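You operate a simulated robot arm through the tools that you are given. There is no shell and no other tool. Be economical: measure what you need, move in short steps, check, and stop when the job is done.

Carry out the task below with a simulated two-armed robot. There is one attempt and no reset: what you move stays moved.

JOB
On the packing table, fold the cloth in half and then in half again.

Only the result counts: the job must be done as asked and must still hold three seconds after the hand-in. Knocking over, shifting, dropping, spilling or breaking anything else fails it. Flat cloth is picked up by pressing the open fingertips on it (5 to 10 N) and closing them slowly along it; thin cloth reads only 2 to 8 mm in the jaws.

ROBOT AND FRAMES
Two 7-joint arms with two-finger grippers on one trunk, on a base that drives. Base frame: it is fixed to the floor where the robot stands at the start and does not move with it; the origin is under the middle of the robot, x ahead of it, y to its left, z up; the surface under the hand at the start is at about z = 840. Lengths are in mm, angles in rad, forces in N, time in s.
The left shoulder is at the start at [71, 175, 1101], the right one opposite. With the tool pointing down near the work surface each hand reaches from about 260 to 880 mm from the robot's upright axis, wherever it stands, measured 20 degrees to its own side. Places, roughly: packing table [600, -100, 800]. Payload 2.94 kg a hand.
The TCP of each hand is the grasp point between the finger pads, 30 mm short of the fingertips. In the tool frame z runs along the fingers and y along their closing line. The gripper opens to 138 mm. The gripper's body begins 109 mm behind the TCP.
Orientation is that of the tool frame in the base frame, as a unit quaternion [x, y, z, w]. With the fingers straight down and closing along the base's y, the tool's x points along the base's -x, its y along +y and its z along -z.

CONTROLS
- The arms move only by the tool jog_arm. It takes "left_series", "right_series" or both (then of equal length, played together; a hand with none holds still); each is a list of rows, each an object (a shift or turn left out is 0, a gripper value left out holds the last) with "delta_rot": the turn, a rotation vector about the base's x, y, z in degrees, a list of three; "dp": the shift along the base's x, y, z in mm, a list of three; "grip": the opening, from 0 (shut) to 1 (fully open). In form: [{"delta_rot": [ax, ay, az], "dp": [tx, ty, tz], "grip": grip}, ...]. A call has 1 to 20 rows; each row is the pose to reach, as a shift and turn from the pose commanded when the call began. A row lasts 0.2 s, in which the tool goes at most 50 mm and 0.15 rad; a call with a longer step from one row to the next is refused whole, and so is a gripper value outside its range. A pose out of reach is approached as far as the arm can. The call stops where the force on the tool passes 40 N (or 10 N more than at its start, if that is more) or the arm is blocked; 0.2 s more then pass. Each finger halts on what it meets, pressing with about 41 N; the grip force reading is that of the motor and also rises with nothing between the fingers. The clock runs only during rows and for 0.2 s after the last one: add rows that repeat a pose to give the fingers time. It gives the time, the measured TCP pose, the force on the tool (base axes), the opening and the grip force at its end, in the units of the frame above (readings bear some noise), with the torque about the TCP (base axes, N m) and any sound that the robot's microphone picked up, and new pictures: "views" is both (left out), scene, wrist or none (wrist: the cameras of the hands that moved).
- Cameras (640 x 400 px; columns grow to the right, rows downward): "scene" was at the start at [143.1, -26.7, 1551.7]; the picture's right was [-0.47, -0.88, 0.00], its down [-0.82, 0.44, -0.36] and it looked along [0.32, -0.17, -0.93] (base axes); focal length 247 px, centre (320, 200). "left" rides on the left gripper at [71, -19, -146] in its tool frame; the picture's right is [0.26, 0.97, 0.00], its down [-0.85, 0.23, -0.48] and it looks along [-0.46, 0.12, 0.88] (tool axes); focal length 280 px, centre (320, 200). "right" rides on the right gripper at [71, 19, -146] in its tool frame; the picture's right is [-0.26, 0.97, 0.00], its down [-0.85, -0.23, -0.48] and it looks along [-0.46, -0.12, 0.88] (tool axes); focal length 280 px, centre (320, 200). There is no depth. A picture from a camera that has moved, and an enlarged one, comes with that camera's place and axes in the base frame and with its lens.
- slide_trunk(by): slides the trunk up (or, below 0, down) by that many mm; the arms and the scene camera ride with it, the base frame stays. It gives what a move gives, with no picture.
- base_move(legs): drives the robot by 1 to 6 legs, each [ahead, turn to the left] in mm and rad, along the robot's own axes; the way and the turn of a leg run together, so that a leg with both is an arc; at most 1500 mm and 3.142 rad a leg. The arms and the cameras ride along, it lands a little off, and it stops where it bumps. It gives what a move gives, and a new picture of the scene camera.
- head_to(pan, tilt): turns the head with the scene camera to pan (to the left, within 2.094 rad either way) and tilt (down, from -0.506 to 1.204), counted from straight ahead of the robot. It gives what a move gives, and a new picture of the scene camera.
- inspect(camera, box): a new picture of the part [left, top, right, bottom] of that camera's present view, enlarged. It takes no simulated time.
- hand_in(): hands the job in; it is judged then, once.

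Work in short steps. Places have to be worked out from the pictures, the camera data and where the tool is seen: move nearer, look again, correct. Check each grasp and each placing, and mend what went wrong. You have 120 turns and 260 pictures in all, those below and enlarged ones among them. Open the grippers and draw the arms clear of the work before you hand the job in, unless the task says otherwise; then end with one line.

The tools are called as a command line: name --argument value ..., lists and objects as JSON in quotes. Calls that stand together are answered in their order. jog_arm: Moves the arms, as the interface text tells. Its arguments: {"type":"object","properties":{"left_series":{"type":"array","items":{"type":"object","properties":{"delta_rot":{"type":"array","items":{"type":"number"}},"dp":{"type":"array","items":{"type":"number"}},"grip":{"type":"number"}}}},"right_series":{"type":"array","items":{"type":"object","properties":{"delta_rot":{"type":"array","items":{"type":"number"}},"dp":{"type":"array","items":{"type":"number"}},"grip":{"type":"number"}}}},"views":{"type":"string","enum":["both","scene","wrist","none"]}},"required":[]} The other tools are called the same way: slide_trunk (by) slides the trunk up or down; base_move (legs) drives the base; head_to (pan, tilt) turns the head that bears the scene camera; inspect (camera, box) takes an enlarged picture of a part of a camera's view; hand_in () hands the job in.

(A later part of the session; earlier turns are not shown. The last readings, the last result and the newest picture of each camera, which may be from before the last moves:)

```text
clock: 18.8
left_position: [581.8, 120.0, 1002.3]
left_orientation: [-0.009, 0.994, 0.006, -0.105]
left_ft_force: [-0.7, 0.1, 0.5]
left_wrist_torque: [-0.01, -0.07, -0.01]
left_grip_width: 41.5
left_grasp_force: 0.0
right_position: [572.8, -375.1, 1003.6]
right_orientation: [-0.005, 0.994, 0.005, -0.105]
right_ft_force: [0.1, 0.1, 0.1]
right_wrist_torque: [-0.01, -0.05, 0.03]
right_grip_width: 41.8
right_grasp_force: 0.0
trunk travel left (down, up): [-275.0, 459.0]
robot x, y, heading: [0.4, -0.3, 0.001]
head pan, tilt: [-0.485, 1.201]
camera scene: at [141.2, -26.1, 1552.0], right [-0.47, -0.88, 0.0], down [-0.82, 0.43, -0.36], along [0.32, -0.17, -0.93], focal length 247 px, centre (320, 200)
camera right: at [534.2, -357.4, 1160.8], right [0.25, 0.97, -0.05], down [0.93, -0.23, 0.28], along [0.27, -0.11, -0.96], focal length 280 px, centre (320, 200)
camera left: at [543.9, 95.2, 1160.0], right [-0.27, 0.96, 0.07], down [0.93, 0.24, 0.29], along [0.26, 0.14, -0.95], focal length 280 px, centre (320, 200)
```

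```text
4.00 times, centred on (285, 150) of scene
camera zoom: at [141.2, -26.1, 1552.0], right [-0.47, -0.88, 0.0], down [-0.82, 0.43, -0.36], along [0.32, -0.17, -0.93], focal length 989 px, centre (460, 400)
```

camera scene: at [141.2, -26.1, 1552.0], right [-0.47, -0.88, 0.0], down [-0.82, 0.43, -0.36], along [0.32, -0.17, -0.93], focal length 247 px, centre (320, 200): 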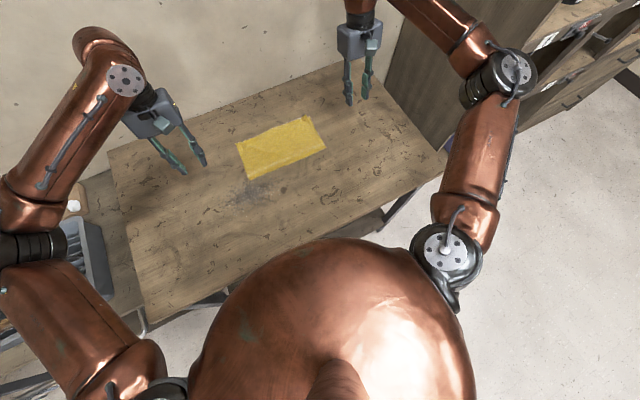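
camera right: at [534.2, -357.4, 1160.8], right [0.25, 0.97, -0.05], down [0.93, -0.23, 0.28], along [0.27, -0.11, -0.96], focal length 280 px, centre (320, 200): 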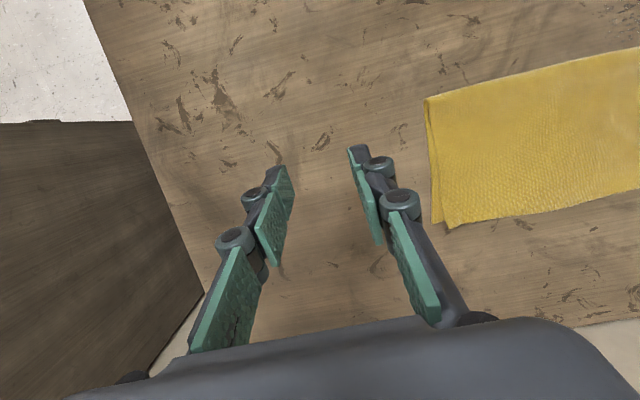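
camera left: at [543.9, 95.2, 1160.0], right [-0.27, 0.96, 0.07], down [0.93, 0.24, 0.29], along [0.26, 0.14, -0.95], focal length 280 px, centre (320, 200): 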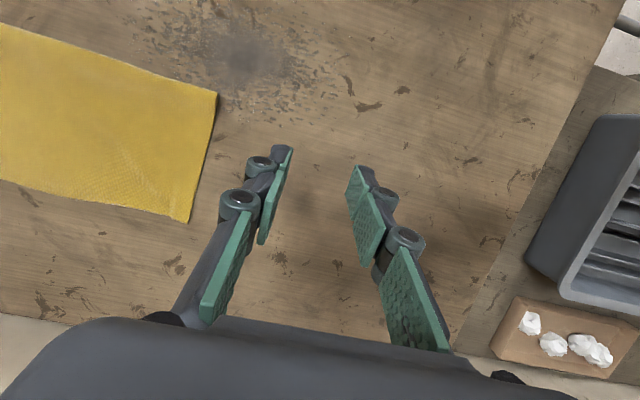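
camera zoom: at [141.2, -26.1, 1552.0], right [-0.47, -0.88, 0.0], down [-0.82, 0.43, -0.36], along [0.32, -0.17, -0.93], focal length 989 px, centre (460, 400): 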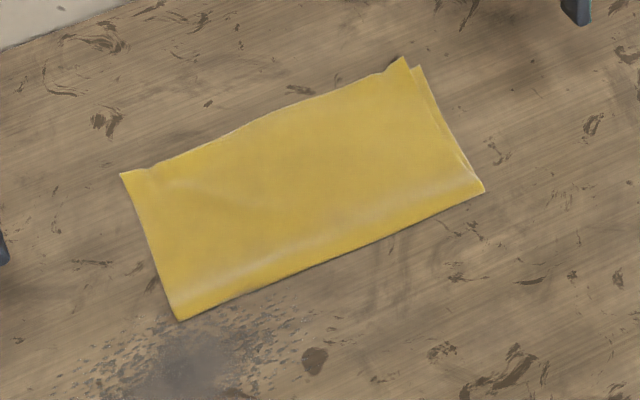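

The first fold is good: the stack runs from (545,6)/(697,-3) on the left to (544,-257)/(685,-268) on the right. For the second fold I'll take the left edge with both hands, right hand at the far corner and left at the near one, tilted apart. The right hand goes over first.

jog_arm --right_series '[{"dp": [40, 10, 0], "grip": 0.22}, {"dp": [80, 25, 0]}, {"dp": [105, 65, 0]}, {"dp": [105, 110, 0]}, {"dp": [105, 155, 0]}, {"dp": [105, 200, 0]}, {"dp": [105, 245, 0]}, {"dp": [105, 290, -5]}, {"dp": [105, 325, -30]}, {"dp": [105, 346, -65]}, {"dp": [105, 346, -78]}]'

```text
clock: 21.2
left_position: [583.5, 119.5, 1001.2]
left_orientation: [-0.009, 0.994, 0.007, -0.108]
left_ft_force: [-0.1, 0.2, -0.3]
left_wrist_torque: [0.02, 0.02, 0.0]
left_grip_width: 41.4
left_grasp_force: 0.1
right_position: [683.1, -32.0, 923.4]
right_orientation: [-0.002, 0.994, 0.005, -0.107]
right_ft_force: [-0.3, 0.2, -0.7]
right_wrist_torque: [-0.01, -0.01, 0.02]
right_grip_width: 30.5
right_grasp_force: 0.0
trunk travel left (down, up): [-275.0, 459.0]
robot x, y, heading: [-4.0, -1.0, -0.003]
head pan, tilt: [-0.485, 1.201]
camera scene: at [143.0, -26.8, 1551.7], right [-0.47, -0.88, 0.0], down [-0.82, 0.43, -0.36], along [0.32, -0.17, -0.93], focal length 247 px, centre (320, 200)
camera right: at [643.1, -14.0, 1079.7], right [0.25, 0.97, -0.05], down [0.93, -0.23, 0.28], along [0.26, -0.11, -0.96], focal length 280 px, centre (320, 200)
```

scene: 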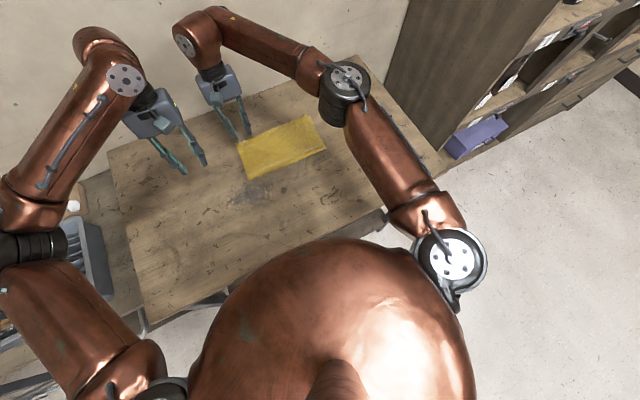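
right: 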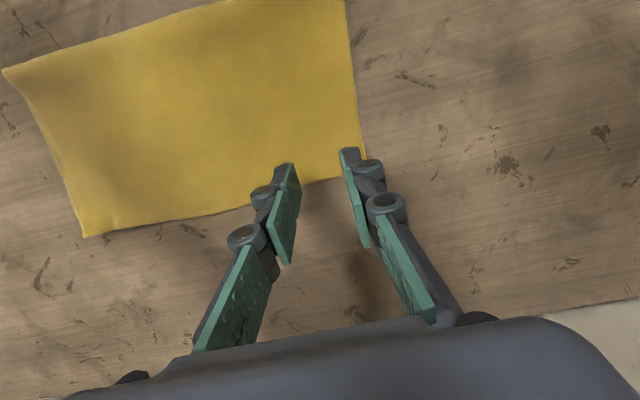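

The far-left corner is nearer (685,4) from this view. I'll trim the right hand to (671,-24) and bring the left hand over the near corner, tilted toward the robot.

jog_arm --left_series '[{"dp": [-10, -20, 0], "delta_rot": [0, -7, 0], "grip": 0.22}, {"dp": [-20, -45, 0], "delta_rot": [0, -14, 0]}, {"dp": [-27, -75, 0], "delta_rot": [0, -21, 0]}, {"dp": [-27, -110, -10], "delta_rot": [0, -27, 0]}, {"dp": [-27, -135, -40], "delta_rot": [0, -27, 0]}, {"dp": [-27, -141, -76], "delta_rot": [0, -27, 0]}, {"dp": [-27, -141, -76], "delta_rot": [0, -27, 0]}]' --right_series '[{"dp": [-5, 3, 0]}, {"dp": [-12, 8, 0]}, {"dp": [-12, 8, 0]}, {"dp": [-12, 8, 0]}, {"dp": [-12, 8, 0]}, {"dp": [-12, 8, 0]}, {"dp": [-12, 8, 0]}]'

```text
clock: 22.8
left_position: [555.2, -20.2, 928.8]
left_orientation: [-0.013, 0.992, 0.004, 0.129]
left_ft_force: [-0.6, -0.6, 0.5]
left_wrist_torque: [0.03, -0.04, 0.01]
left_grip_width: 30.4
left_grasp_force: 0.0
right_position: [668.9, -23.4, 923.9]
right_orientation: [-0.003, 0.994, 0.005, -0.107]
right_ft_force: [-0.8, 0.6, -0.2]
right_wrist_torque: [0.01, -0.01, -0.01]
right_grip_width: 30.5
right_grasp_force: 0.1
trunk travel left (down, up): [-275.0, 459.0]
robot x, y, heading: [-2.8, -0.8, -0.003]
head pan, tilt: [-0.485, 1.201]
camera scene: at [142.7, -26.4, 1551.8], right [-0.47, -0.88, 0.0], down [-0.82, 0.43, -0.36], along [0.32, -0.17, -0.93], focal length 247 px, centre (320, 200)
camera right: at [629.5, -5.6, 1081.0], right [0.25, 0.97, -0.05], down [0.93, -0.23, 0.28], along [0.26, -0.11, -0.96], focal length 280 px, centre (320, 200)
camera left: at [449.0, -44.1, 1052.1], right [-0.28, 0.96, -0.06], down [0.69, 0.24, 0.68], along [0.67, 0.14, -0.73], focal length 280 px, centre (320, 200)
```

scene: 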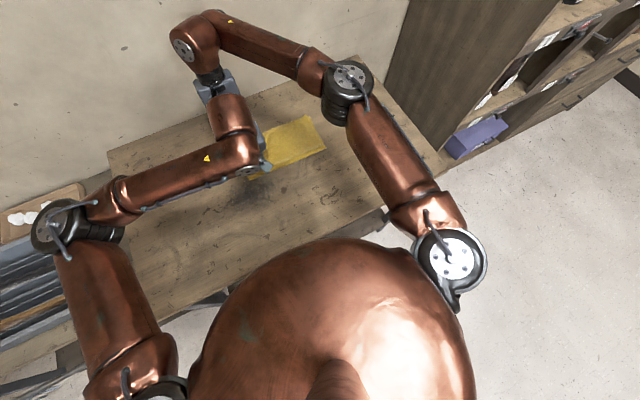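
right: 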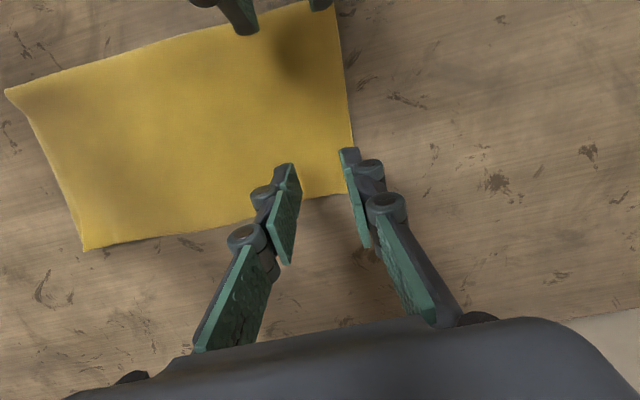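
left: 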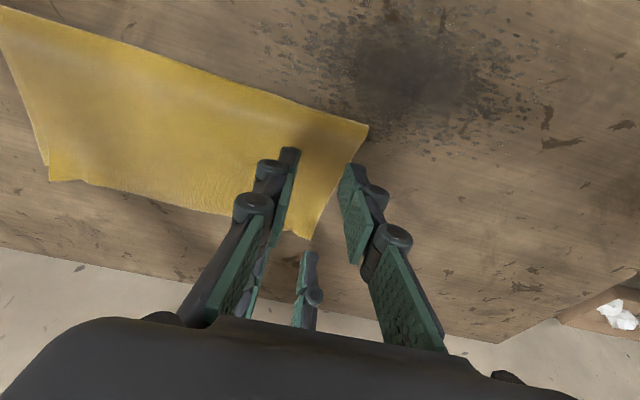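

Both hands straddle the left edge strip properly; the left hand wants 7 mm more x to be clear of the crease. I'll descend to near contact.

jog_arm --left_series '[{"dp": [7, 2, -20]}, {"dp": [7, 2, -42]}, {"dp": [7, 2, -50]}, {"dp": [7, 2, -53]}, {"dp": [7, 2, -54]}]' --right_series '[{"dp": [2, 1, -20]}, {"dp": [2, 1, -40]}, {"dp": [2, 1, -46]}, {"dp": [2, 1, -48]}, {"dp": [2, 1, -49]}]' --views "none"

```text
clock: 24.0
left_position: [561.1, -19.2, 874.1]
left_orientation: [-0.012, 0.992, 0.003, 0.129]
left_ft_force: [-0.2, 0.4, 4.4]
left_wrist_torque: [0.11, 0.02, 0.02]
left_grip_width: 30.7
left_grasp_force: 0.9
right_position: [669.5, -23.2, 876.4]
right_orientation: [-0.004, 0.994, 0.004, -0.106]
right_ft_force: [-0.2, -0.8, -0.5]
right_wrist_torque: [0.01, -0.01, -0.03]
right_grip_width: 30.5
right_grasp_force: 0.0
trunk travel left (down, up): [-275.0, 459.0]
robot x, y, heading: [-0.9, -3.8, 0.004]
head pan, tilt: [-0.485, 1.201]
```

The left hand has contact at 4 N, the right not yet. I'll lower each further to firm contact.

jog_arm --left_series '[{"dp": [0, 0, -0.5]}, {"dp": [0, 0, -1]}, {"dp": [0, 0, -1]}]' --right_series '[{"dp": [0, 0, -1.5]}, {"dp": [0, 0, -2.5]}, {"dp": [0, 0, -2.5]}]' --views "none"

```text
clock: 24.8
left_position: [561.9, -20.4, 874.2]
left_orientation: [-0.012, 0.991, 0.004, 0.13]
left_ft_force: [0.3, 1.6, 14.1]
left_wrist_torque: [0.26, 0.1, 0.0]
left_grip_width: 30.5
left_grasp_force: 0.4
right_position: [669.1, -22.2, 873.7]
right_orientation: [-0.004, 0.994, 0.004, -0.106]
right_ft_force: [1.0, 0.0, 1.7]
right_wrist_torque: [0.02, -0.03, 0.04]
right_grip_width: 30.2
right_grasp_force: 0.1
trunk travel left (down, up): [-275.0, 459.0]
robot x, y, heading: [-6.5, 2.3, 0.004]
head pan, tilt: [-0.485, 1.201]
```

Left 14 N, right 2 N: I'll balance those and close slowly, easing up as the fingers extend.

jog_arm --left_series '[{"dp": [0, 0, 0.2]}, {"dp": [0, 0, 0.3], "grip": 0.2}, {"dp": [0, 0, 0.5], "grip": 0.18}, {"dp": [0, 0, 0.7], "grip": 0.16}, {"dp": [0, 0, 0.8], "grip": 0.14}, {"dp": [0, 0, 0.8], "grip": 0.12}]' --right_series '[{"dp": [0, 0, -1.2]}, {"dp": [0, 0, -1.2], "grip": 0.2}, {"dp": [0, 0, -1], "grip": 0.18}, {"dp": [0, 0, -0.8], "grip": 0.16}, {"dp": [0, 0, -0.6], "grip": 0.14}, {"dp": [0, 0, -0.5], "grip": 0.12}]' --views "wrist"

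```text
clock: 26.2
left_position: [560.1, -20.4, 872.1]
left_orientation: [-0.011, 0.992, 0.004, 0.128]
left_ft_force: [-0.1, -1.3, 9.2]
left_wrist_torque: [0.11, 0.07, -0.01]
left_grip_width: 14.9
left_grasp_force: 0.1
right_position: [669.2, -22.5, 872.8]
right_orientation: [-0.003, 0.994, 0.004, -0.107]
right_ft_force: [-0.5, 0.4, 2.5]
right_wrist_torque: [-0.03, 0.04, 0.02]
right_grip_width: 15.9
right_grasp_force: 0.1
trunk travel left (down, up): [-275.0, 459.0]
robot x, y, heading: [3.7, 0.7, -0.006]
head pan, tilt: [-0.485, 1.201]
camera right: at [630.2, -4.2, 1028.7], right [0.25, 0.97, -0.05], down [0.93, -0.23, 0.28], along [0.26, -0.11, -0.96], focal length 280 px, centre (320, 200)
camera left: at [455.3, -43.5, 995.9], right [-0.28, 0.96, -0.06], down [0.69, 0.24, 0.68], along [0.67, 0.14, -0.73], focal length 280 px, centre (320, 200)
```

right: 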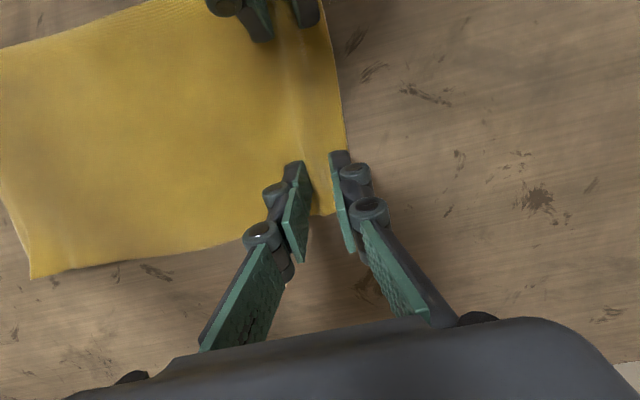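
left: 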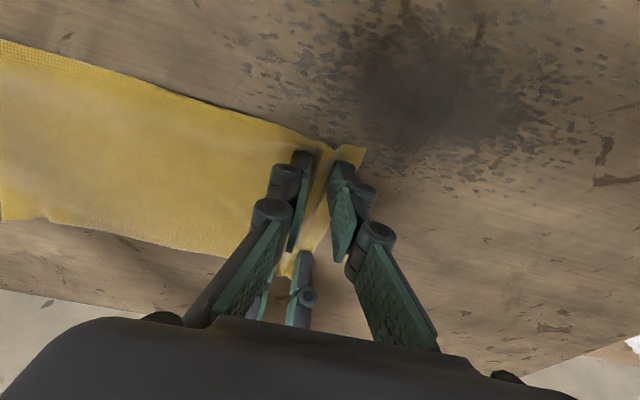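

A pleat rises between both pairs. I'll check whether the bottom layer moves with it.

inspect --camera "right" --box '[240, 130, 400, 250]'

inspect --camera "left" --box '[230, 120, 410, 300]'

```text
3.33 times, centred on (320, 190) of right
camera zoom: at [630.2, -4.2, 1028.7], right [0.25, 0.97, -0.05], down [0.93, -0.23, 0.28], along [0.26, -0.11, -0.96], focal length 935 px, centre (320, 233)
```

zoom: 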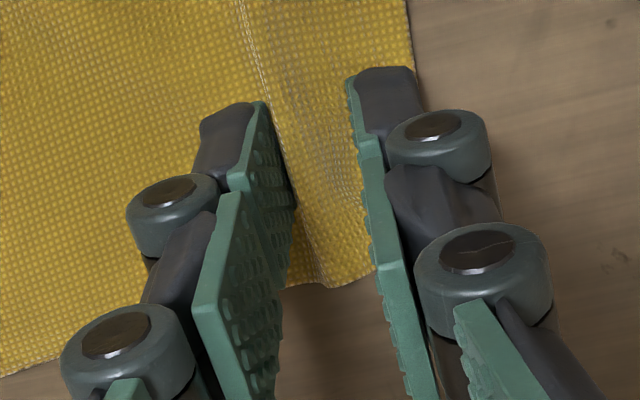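

```text
2.22 times, centred on (320, 210) of left
camera zoom: at [455.3, -43.5, 995.9], right [-0.28, 0.96, -0.06], down [0.69, 0.24, 0.68], along [0.67, 0.14, -0.73], focal length 623 px, centre (320, 178)
```

zoom: 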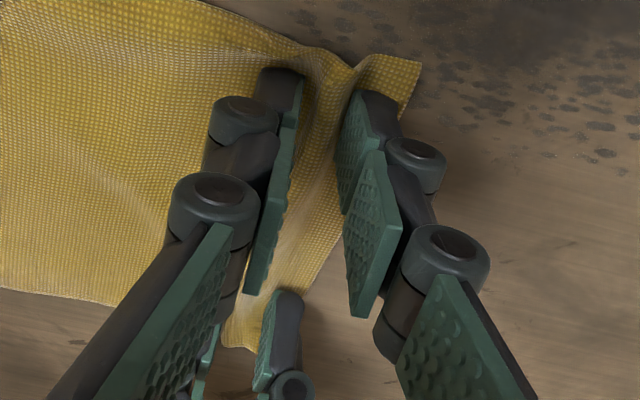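

No lower layer peeps out, so both layers seem to move together. I'll keep closing, pressing a bit more with the right.

jog_arm --left_series '[{"dp": [0, 0, 0.2], "grip": 0.1}, {"dp": [0, 0, 0.4], "grip": 0.08}, {"dp": [0, 0, 0.4], "grip": 0.06}, {"dp": [0, 0, 0.4], "grip": 0.04}, {"dp": [0, 0, 0.4], "grip": 0.02}, {"dp": [0, 0, 0.4], "grip": 0.0}, {"dp": [0, 0, 0.4], "grip": 0.0}]' --right_series '[{"dp": [0, 0, -1], "grip": 0.1}, {"dp": [0, 0, -1], "grip": 0.08}, {"dp": [0, 0, -0.8], "grip": 0.06}, {"dp": [0, 0, -0.6], "grip": 0.04}, {"dp": [0, 0, -0.5], "grip": 0.02}, {"dp": [0, 0, -0.5], "grip": 0.0}, {"dp": [0, 0, -0.5], "grip": 0.0}]' --views "none"

inspect --camera "right" --box '[240, 130, 400, 250]'

inspect --camera "left" --box '[230, 120, 410, 300]'

```text
clock: 27.8
left_position: [560.2, -19.6, 872.4]
left_orientation: [-0.012, 0.991, 0.004, 0.13]
left_ft_force: [0.5, -0.2, 0.1]
left_wrist_torque: [-0.02, 0.04, 0.02]
left_grip_width: 6.3
left_grasp_force: 33.4
right_position: [670.5, -21.7, 871.7]
right_orientation: [-0.003, 0.994, 0.005, -0.107]
right_ft_force: [-1.4, -0.1, -0.5]
right_wrist_torque: [-0.04, -0.01, 0.02]
right_grip_width: 3.7
right_grasp_force: 34.1
trunk travel left (down, up): [-275.0, 459.0]
robot x, y, heading: [-3.9, -0.2, -0.004]
head pan, tilt: [-0.485, 1.201]
```

```text
3.33 times, centred on (320, 190) of right
camera zoom: at [630.9, -3.6, 1028.6], right [0.25, 0.97, -0.05], down [0.93, -0.23, 0.28], along [0.26, -0.11, -0.96], focal length 935 px, centre (320, 233)
```

zoom: 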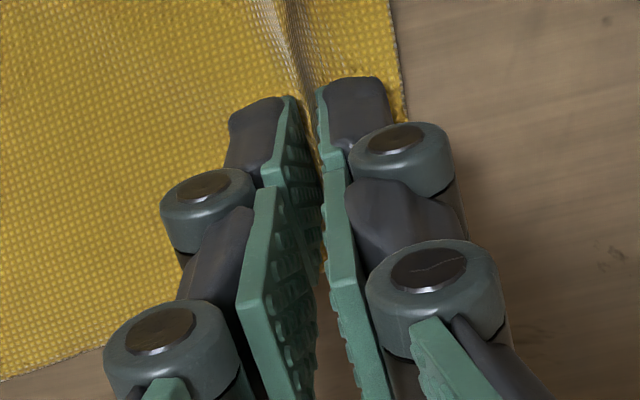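

```text
2.22 times, centred on (320, 210) of left
camera zoom: at [456.1, -43.2, 996.6], right [-0.28, 0.96, -0.06], down [0.69, 0.24, 0.68], along [0.67, 0.14, -0.73], focal length 623 px, centre (320, 178)
```

zoom: 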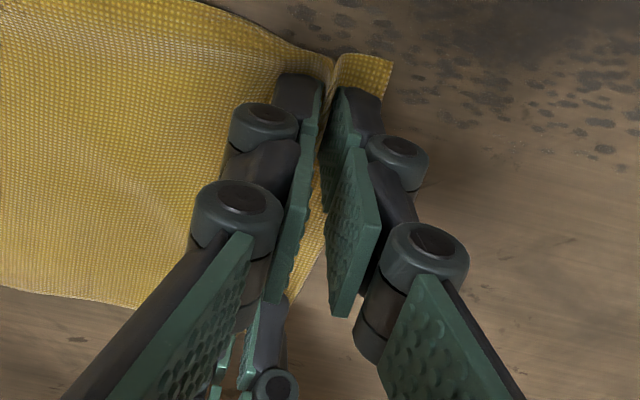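

Both hands hold something (about 6 and 4 mm). I'll lift slightly and look at how many layers came up.

jog_arm --left_series '[{"dp": [0, -1, 10], "grip": 0}, {"dp": [0, -4, 25]}, {"dp": [0, -8, 40]}, {"dp": [0, -8, 40]}]' --right_series '[{"dp": [0, -1, 10], "grip": 0}, {"dp": [0, -4, 25]}, {"dp": [0, -8, 40]}, {"dp": [0, -8, 40]}]'

inspect --camera "left" --box '[150, 90, 410, 300]'

inspect --camera "right" --box '[160, 60, 400, 260]'

```text
clock: 28.8
left_position: [561.5, -27.6, 913.4]
left_orientation: [-0.012, 0.992, 0.005, 0.127]
left_ft_force: [-0.4, -4.4, 5.1]
left_wrist_torque: [0.11, -0.2, 0.06]
left_grip_width: 0.1
left_grasp_force: 27.3
right_position: [670.0, -30.3, 911.6]
right_orientation: [-0.004, 0.994, 0.004, -0.106]
right_ft_force: [-1.8, -1.4, 1.9]
right_wrist_torque: [0.14, 0.25, -0.02]
right_grip_width: 0.2
right_grasp_force: 26.2
trunk travel left (down, up): [-275.0, 459.0]
robot x, y, heading: [-4.2, 1.2, -0.001]
head pan, tilt: [-0.485, 1.201]
camera scene: at [143.4, -26.2, 1551.6], right [-0.47, -0.88, 0.0], down [-0.82, 0.43, -0.36], along [0.32, -0.17, -0.93], focal length 247 px, centre (320, 200)
camera right: at [631.3, -11.7, 1068.1], right [0.25, 0.97, -0.05], down [0.93, -0.23, 0.28], along [0.26, -0.11, -0.96], focal length 280 px, centre (320, 200)
camera left: at [455.8, -52.2, 1036.2], right [-0.28, 0.96, -0.06], down [0.69, 0.24, 0.68], along [0.66, 0.14, -0.73], focal length 280 px, centre (320, 200)
```

scene: 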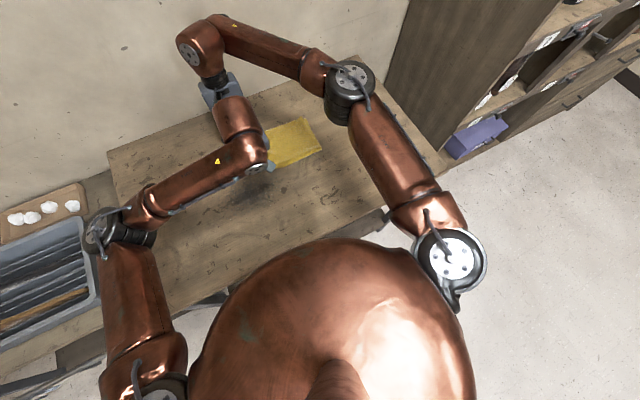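
right: 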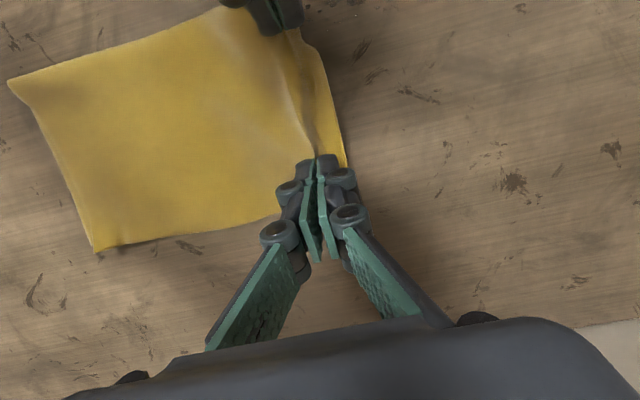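
left: 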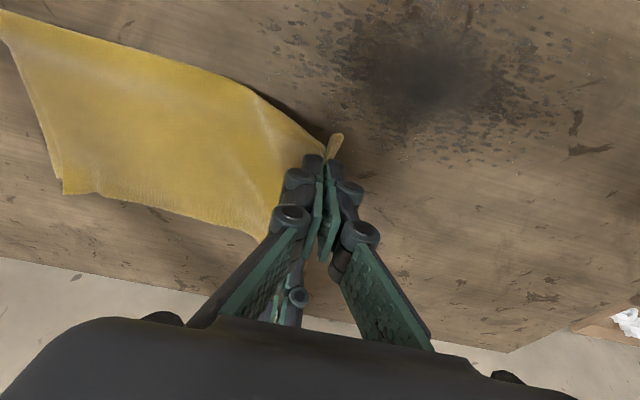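

```text
1.90 times, centred on (280, 195) of left
camera zoom: at [455.8, -52.2, 1036.2], right [-0.28, 0.96, -0.06], down [0.69, 0.24, 0.68], along [0.66, 0.14, -0.73], focal length 534 px, centre (396, 210)
```

zoom: 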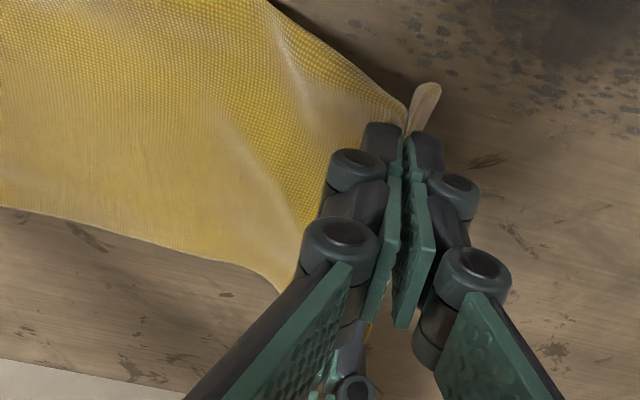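

```text
2.00 times, centred on (280, 160) of right
camera zoom: at [631.3, -11.7, 1068.1], right [0.25, 0.97, -0.05], down [0.93, -0.23, 0.28], along [0.26, -0.11, -0.96], focal length 561 px, centre (400, 280)
```

zoom: 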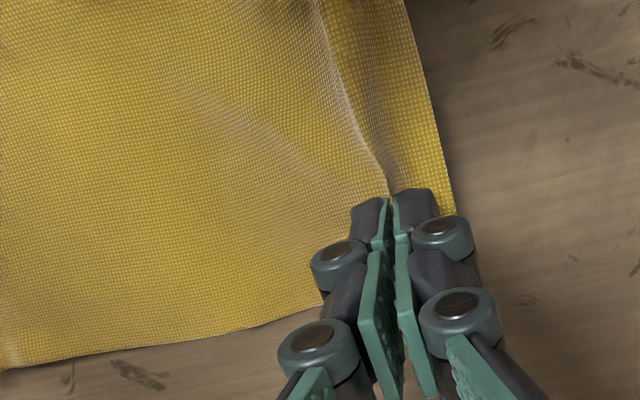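

The near end is up; whether the far end holds both layers isn't clear. I'll lift further along the arc and look again.

jog_arm --left_series '[{"dp": [0, -8, 12]}, {"dp": [0, -18, 24]}, {"dp": [0, -30, 36]}, {"dp": [0, -30, 36]}]' --right_series '[{"dp": [0, -8, 12]}, {"dp": [0, -18, 24]}, {"dp": [0, -30, 36]}, {"dp": [0, -30, 36]}]'

inspect --camera "left" --box '[150, 90, 410, 300]'

inspect --camera "right" --box '[160, 40, 420, 260]'

```text
clock: 29.8
left_position: [562.2, -56.8, 949.5]
left_orientation: [-0.011, 0.992, 0.005, 0.128]
left_ft_force: [0.5, -1.6, -2.0]
left_wrist_torque: [0.08, 0.02, 0.03]
left_grip_width: 6.1
left_grasp_force: 38.5
right_position: [669.4, -59.2, 947.9]
right_orientation: [-0.004, 0.994, 0.003, -0.106]
right_ft_force: [1.2, 0.1, 3.8]
right_wrist_torque: [0.01, -0.02, 0.01]
right_grip_width: 1.8
right_grasp_force: 36.2
trunk travel left (down, up): [-275.0, 459.0]
robot x, y, heading: [-1.3, 2.1, -0.001]
head pan, tilt: [-0.485, 1.201]
camera scene: at [143.2, -25.7, 1551.6], right [-0.47, -0.88, 0.0], down [-0.82, 0.43, -0.36], along [0.32, -0.17, -0.93], focal length 247 px, centre (320, 200)
camera right: at [630.7, -42.5, 1104.4], right [0.25, 0.97, -0.05], down [0.93, -0.23, 0.28], along [0.26, -0.11, -0.96], focal length 280 px, centre (320, 200)
camera left: at [456.2, -81.1, 1072.6], right [-0.28, 0.96, -0.06], down [0.69, 0.24, 0.68], along [0.66, 0.14, -0.73], focal length 280 px, centre (320, 200)
```

scene: 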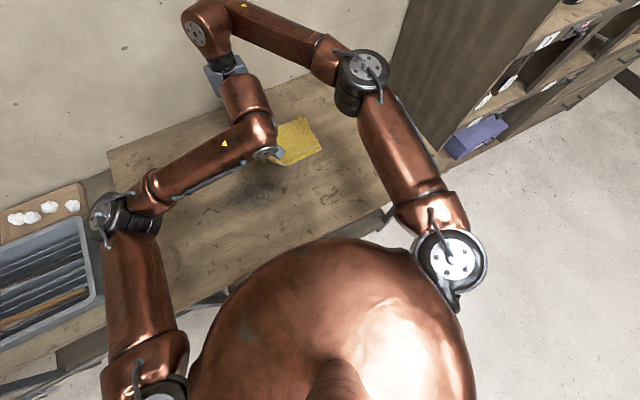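
right: 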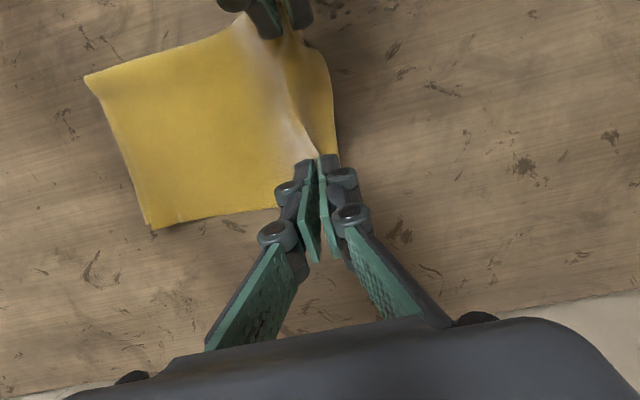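
left: 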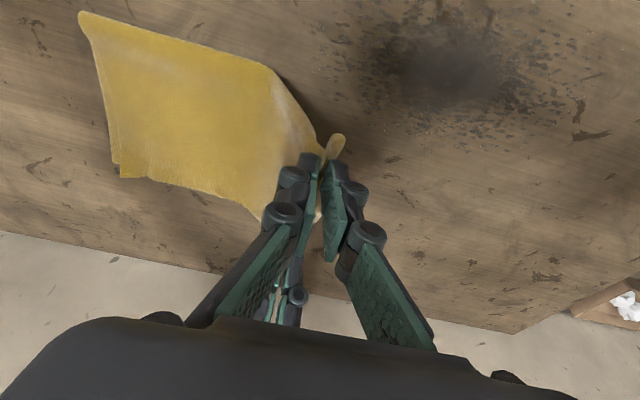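

```text
1.90 times, centred on (280, 195) of left
camera zoom: at [456.2, -81.1, 1072.6], right [-0.28, 0.96, -0.06], down [0.69, 0.24, 0.68], along [0.66, 0.14, -0.73], focal length 534 px, centre (396, 210)
```

zoom: 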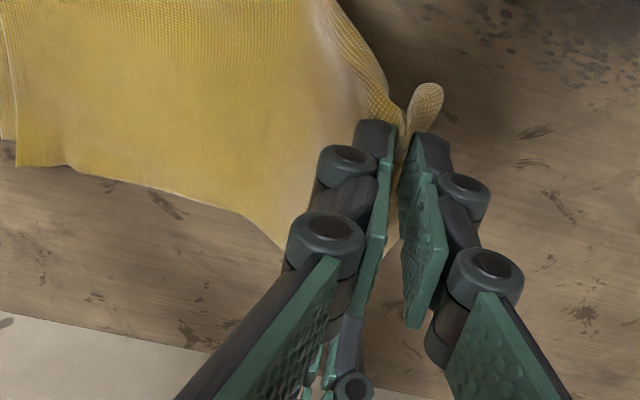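

```text
1.82 times, centred on (290, 150) of right
camera zoom: at [630.7, -42.5, 1104.4], right [0.25, 0.97, -0.05], down [0.93, -0.23, 0.28], along [0.26, -0.11, -0.96], focal length 510 px, centre (374, 291)
```

zoom: 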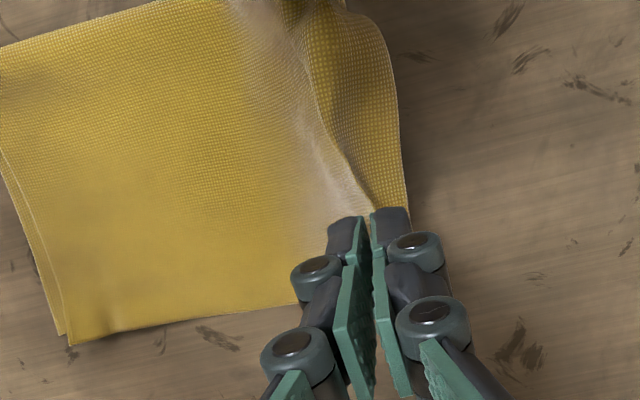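

Bare wood is visible where the bottom layer would lie, so both layers are held, and the right side hasn't moved. I'll swing the edge over to the right, leaning the hands gradually to turn the hem over.

jog_arm --left_series '[{"dp": [0, -15, 6], "delta_rot": [2, 0, 0]}, {"dp": [0, -31, 11], "delta_rot": [5, 0, 0]}, {"dp": [0, -47, 15], "delta_rot": [8, 0, 0]}, {"dp": [0, -62, 17], "delta_rot": [10, 0, 0]}, {"dp": [0, -77, 18], "delta_rot": [12, 0, 0]}, {"dp": [0, -92, 17], "delta_rot": [15, 0, 0]}, {"dp": [0, -107, 14], "delta_rot": [18, 0, 0]}, {"dp": [0, -122, 9], "delta_rot": [22, 0, 0]}, {"dp": [0, -137, 1], "delta_rot": [25, 0, 0]}]' --right_series '[{"dp": [0, -15, 7], "delta_rot": [2, 0, 0]}, {"dp": [0, -31, 13], "delta_rot": [5, 0, 0]}, {"dp": [0, -47, 17], "delta_rot": [8, 0, 0]}, {"dp": [0, -62, 19], "delta_rot": [10, 0, 0]}, {"dp": [0, -77, 20], "delta_rot": [12, 0, 0]}, {"dp": [0, -93, 19], "delta_rot": [15, 0, 0]}, {"dp": [0, -109, 16], "delta_rot": [18, 0, 0]}, {"dp": [0, -124, 11], "delta_rot": [22, 0, 0]}, {"dp": [0, -139, 3], "delta_rot": [25, 0, 0]}]'

```text
clock: 31.8
left_position: [562.6, -196.8, 949.4]
left_orientation: [0.017, 0.967, 0.22, 0.127]
left_ft_force: [1.2, -0.2, -1.0]
left_wrist_torque: [0.14, -0.01, 0.03]
left_grip_width: 6.6
left_grasp_force: 36.5
right_position: [669.6, -199.9, 950.2]
right_orientation: [-0.026, 0.969, 0.221, -0.103]
right_ft_force: [1.0, -0.6, 0.7]
right_wrist_torque: [0.04, 0.01, -0.04]
right_grip_width: 4.7
right_grasp_force: 30.6
trunk travel left (down, up): [-275.0, 459.0]
robot x, y, heading: [-0.8, 1.4, -0.002]
head pan, tilt: [-0.485, 1.201]
camera scene: at [143.5, -29.4, 1551.6], right [-0.47, -0.88, 0.0], down [-0.82, 0.44, -0.36], along [0.32, -0.17, -0.93], focal length 247 px, centre (320, 200)
camera right: at [630.3, -251.9, 1098.2], right [0.25, 0.89, 0.37], down [0.93, -0.33, 0.16], along [0.26, 0.3, -0.92], focal length 280 px, centre (320, 200)
camera left: at [456.7, -270.8, 1052.2], right [-0.28, 0.89, 0.35], down [0.69, -0.07, 0.72], along [0.67, 0.44, -0.6], focal length 280 px, centre (320, 200)
```

scene: 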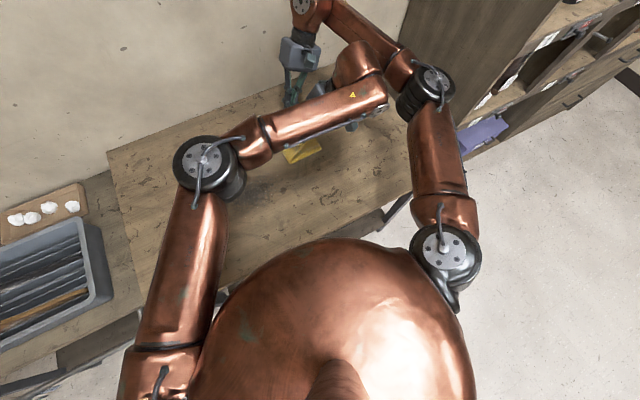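
right: 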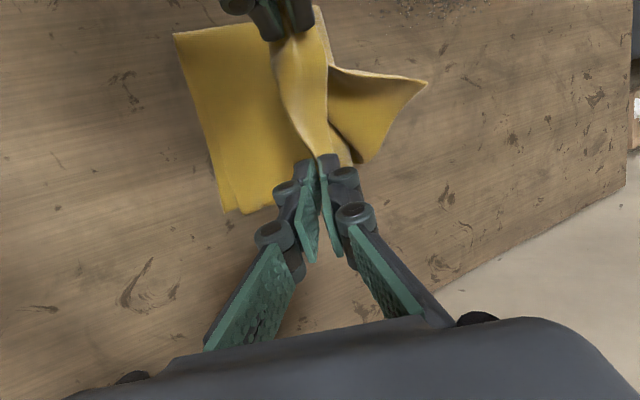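
left: 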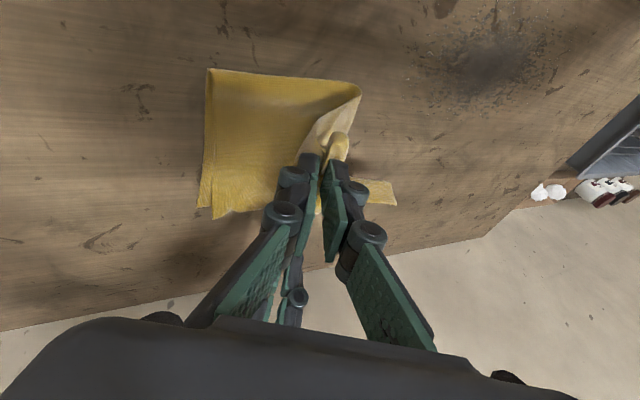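

The right hand holds only the top layer; the bottom layer's far corner trails behind on the table. That corner belongs on top of the folded stack anyway, so I'll finish laying this edge and carry the loose corner over after.

jog_arm --left_series '[{"dp": [0, -13, -10]}, {"dp": [0, -25, -25]}, {"dp": [0, -34, -42]}, {"dp": [0, -40, -58]}, {"dp": [0, -43, -68]}]' --right_series '[{"dp": [0, -14, -10]}, {"dp": [0, -28, -25]}, {"dp": [0, -38, -42]}, {"dp": [0, -45, -58]}, {"dp": [0, -49, -69]}]'

```text
clock: 33.0
left_position: [560.1, -240.4, 880.7]
left_orientation: [0.017, 0.967, 0.22, 0.128]
left_ft_force: [0.1, 0.8, -1.7]
left_wrist_torque: [0.06, -0.01, -0.02]
left_grip_width: 6.3
left_grasp_force: 35.0
right_position: [669.2, -249.2, 881.0]
right_orientation: [-0.026, 0.97, 0.22, -0.103]
right_ft_force: [0.8, -0.7, 2.4]
right_wrist_torque: [0.02, 0.0, -0.02]
right_grip_width: 0.0
right_grasp_force: 23.0
trunk travel left (down, up): [-275.0, 459.0]
robot x, y, heading: [-2.4, 1.5, 0.003]
head pan, tilt: [-0.485, 1.201]
camera scene: at [143.2, -27.9, 1551.7], right [-0.47, -0.88, 0.0], down [-0.82, 0.44, -0.36], along [0.32, -0.17, -0.93], focal length 247 px, centre (320, 200)
camera right: at [631.0, -299.9, 1029.0], right [0.25, 0.9, 0.37], down [0.93, -0.33, 0.16], along [0.26, 0.3, -0.92], focal length 280 px, centre (320, 200)
camera left: at [456.0, -313.8, 983.2], right [-0.28, 0.9, 0.35], down [0.69, -0.07, 0.72], along [0.66, 0.44, -0.6], focal length 280 px, centre (320, 200)
```

scene: 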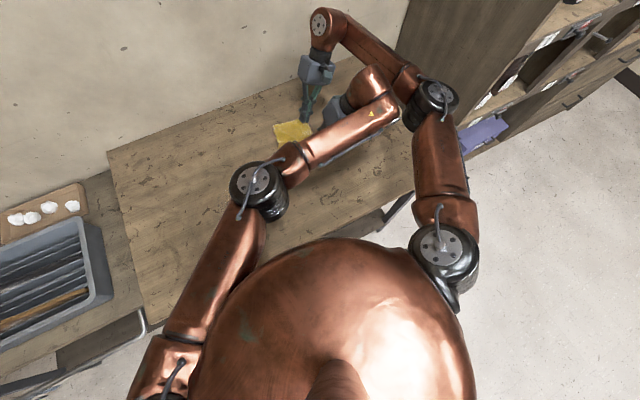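
right: 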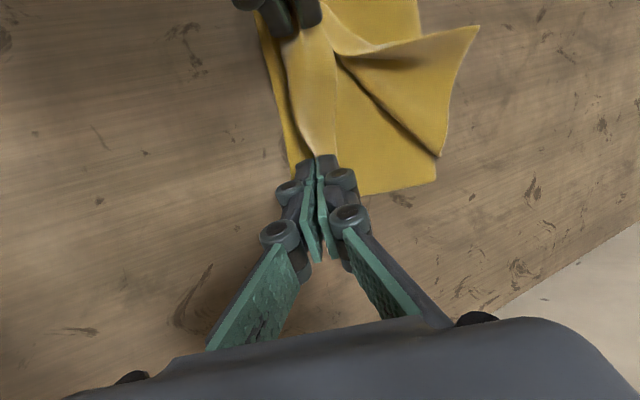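
left: 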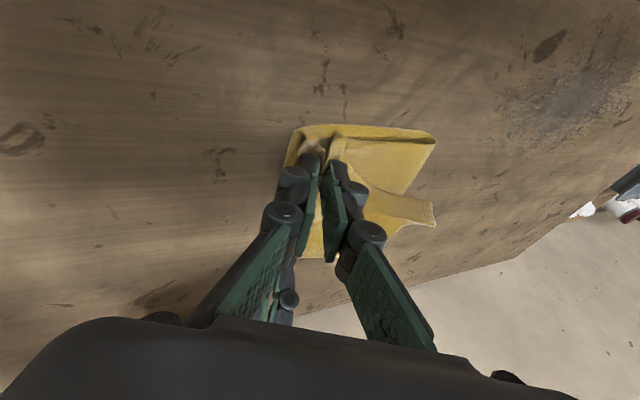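

The edge is laid near the right side; the loose corner (about (594,-85)) rests across the top. I'll release both hands gently and lift them clear.

jog_arm --left_series '[{"dp": [0, -3, -2]}, {"dp": [0, -3, -2], "grip": 0.05}, {"dp": [0, -3, 0], "grip": 0.12}, {"dp": [0, -3, 2], "grip": 0.2}, {"dp": [0, -3, 3], "grip": 0.28}, {"dp": [0, -3, 3], "grip": 0.28}, {"dp": [-3, -12, 25]}, {"dp": [-6, -22, 55]}, {"dp": [-6, -30, 90]}]' --right_series '[{"dp": [0, -3, -2]}, {"dp": [0, -3, -2], "grip": 0.05}, {"dp": [0, -3, 0], "grip": 0.12}, {"dp": [0, -3, 2], "grip": 0.2}, {"dp": [0, -3, 3], "grip": 0.28}, {"dp": [0, -3, 3], "grip": 0.28}, {"dp": [0, -12, 25]}, {"dp": [0, -22, 55]}, {"dp": [0, -30, 90]}]'

```text
clock: 35.0
left_position: [552.3, -268.5, 974.1]
left_orientation: [0.017, 0.967, 0.218, 0.131]
left_ft_force: [-0.6, -0.5, -1.2]
left_wrist_torque: [0.03, -0.13, -0.04]
left_grip_width: 38.4
left_grasp_force: 0.0
right_position: [666.3, -282.3, 974.5]
right_orientation: [-0.026, 0.97, 0.221, -0.101]
right_ft_force: [-0.5, -0.6, 0.7]
right_wrist_torque: [-0.02, -0.07, -0.08]
right_grip_width: 38.6
right_grasp_force: 0.1
trunk travel left (down, up): [-275.0, 459.0]
robot x, y, heading: [1.4, 2.6, 0.003]
head pan, tilt: [-0.485, 1.201]
camera scene: at [139.9, -27.3, 1552.2], right [-0.47, -0.88, 0.0], down [-0.82, 0.44, -0.36], along [0.32, -0.17, -0.93], focal length 247 px, centre (320, 200)
camera right: at [627.3, -331.9, 1122.5], right [0.25, 0.9, 0.37], down [0.93, -0.33, 0.16], along [0.27, 0.3, -0.92], focal length 280 px, centre (320, 200)
camera left: at [446.2, -343.3, 1075.6], right [-0.28, 0.9, 0.35], down [0.69, -0.07, 0.72], along [0.67, 0.44, -0.6], focal length 280 px, centre (320, 200)
```

scene: 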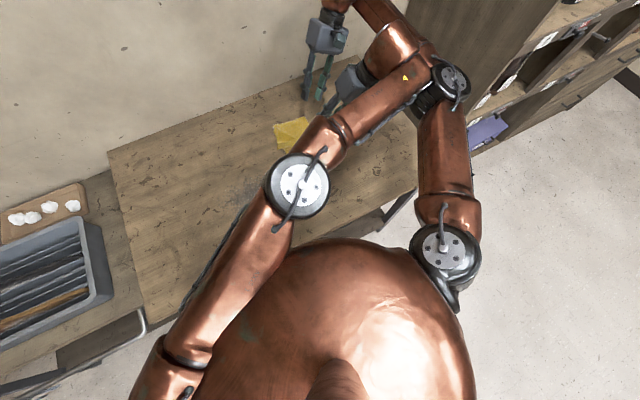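
right: 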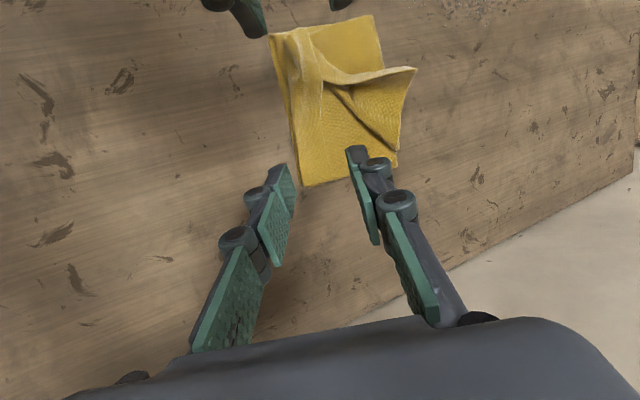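
left: 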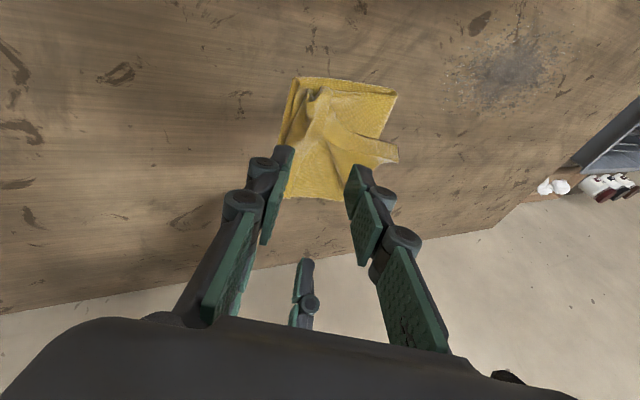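

Released. I'll retreat the left arm to its own side, leaning it upright, and move the right arm up and out so I can see the whole stack.

jog_arm --left_series '[{"dp": [-25, 30, 25], "delta_rot": [-6, 0, 0]}, {"dp": [-50, 70, 40], "delta_rot": [-12, 0, 0]}, {"dp": [-60, 115, 50], "delta_rot": [-18, 0, 0]}, {"dp": [-60, 163, 50], "delta_rot": [-24, 0, 0]}, {"dp": [-60, 211, 50], "delta_rot": [-25, 0, 0]}, {"dp": [-60, 259, 50], "delta_rot": [-25, 0, 0]}, {"dp": [-60, 307, 50], "delta_rot": [-25, 0, 0]}, {"dp": [-60, 355, 50], "delta_rot": [-25, 0, 0]}, {"dp": [-60, 400, 50], "delta_rot": [-25, 0, 0]}, {"dp": [-60, 440, 50], "delta_rot": [-25, 0, 0]}]' --right_series '[{"dp": [0, 0, 10]}, {"dp": [0, 0, 20]}, {"dp": [0, -20, 30]}, {"dp": [0, -40, 40], "delta_rot": [-6, 0, 0]}, {"dp": [0, -60, 40], "delta_rot": [-12, 0, 0]}, {"dp": [-20, -80, 40], "delta_rot": [-18, 0, 0]}, {"dp": [-40, -100, 40], "delta_rot": [-25, 0, 0]}, {"dp": [-60, -115, 40], "delta_rot": [-25, 0, 0]}, {"dp": [-80, -115, 40], "delta_rot": [-25, 0, 0]}, {"dp": [-100, -115, 40], "delta_rot": [-25, 0, 0]}]'

inspect --camera "scene" --box '[250, 100, 350, 180]'

```text
clock: 37.2
left_position: [498.6, 174.9, 1020.5]
left_orientation: [-0.01, 0.992, 0.004, 0.128]
left_ft_force: [-0.4, 0.4, 0.4]
left_wrist_torque: [0.03, -0.02, 0.01]
left_grip_width: 38.6
left_grasp_force: 0.0
right_position: [569.4, -392.9, 1012.8]
right_orientation: [-0.005, 0.994, 0.004, -0.106]
right_ft_force: [0.4, -0.7, -0.1]
right_wrist_torque: [0.0, -0.01, 0.01]
right_grip_width: 38.4
right_grasp_force: 0.0
trunk travel left (down, up): [-275.0, 459.0]
robot x, y, heading: [-0.3, 0.4, -0.002]
head pan, tilt: [-0.485, 1.201]
camera scene: at [142.8, -25.6, 1551.7], right [-0.47, -0.88, 0.0], down [-0.82, 0.43, -0.36], along [0.32, -0.17, -0.93], focal length 247 px, centre (320, 200)
camera right: at [530.8, -375.1, 1169.3], right [0.25, 0.97, -0.05], down [0.93, -0.23, 0.28], along [0.26, -0.11, -0.96], focal length 280 px, centre (320, 200)
camera left: at [392.4, 149.9, 1144.4], right [-0.27, 0.96, -0.06], down [0.69, 0.24, 0.68], along [0.67, 0.14, -0.73], focal length 280 px, centre (320, 200)
```

scene: 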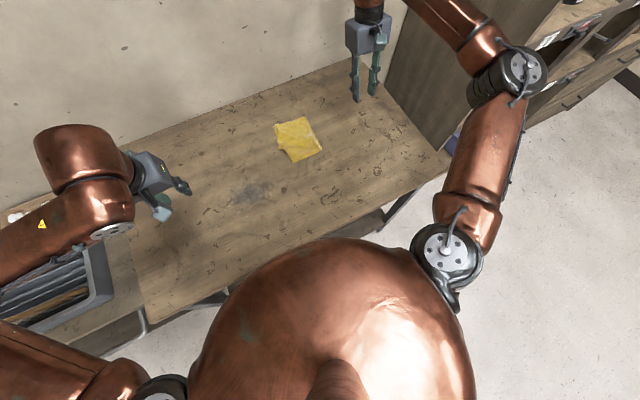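
right: 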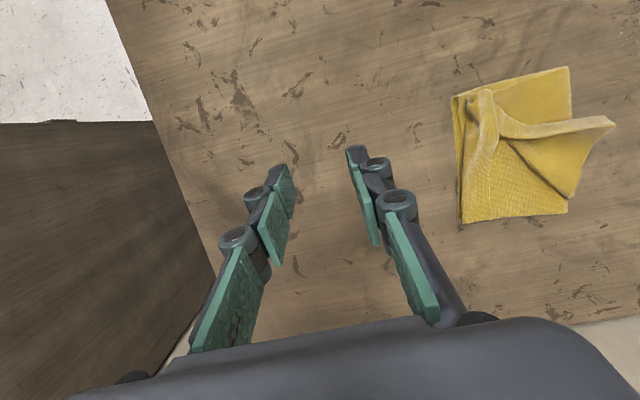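
left: 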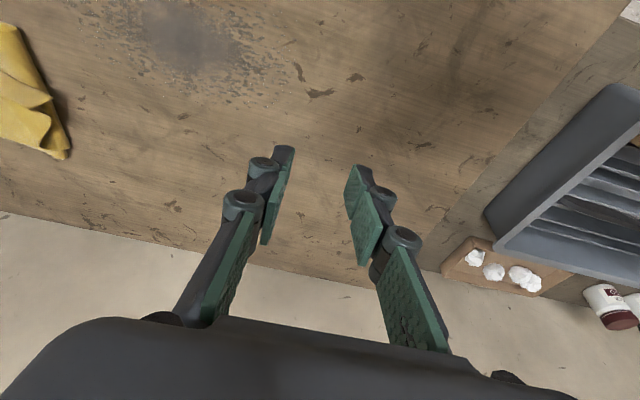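

```text
5.00 times, centred on (300, 140) of scene
camera zoom: at [142.8, -25.6, 1551.7], right [-0.47, -0.88, 0.0], down [-0.82, 0.43, -0.36], along [0.32, -0.17, -0.93], focal length 1236 px, centre (420, 500)
```

zoom: 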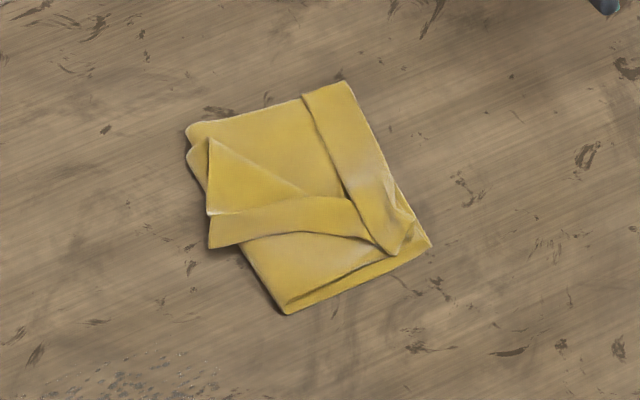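

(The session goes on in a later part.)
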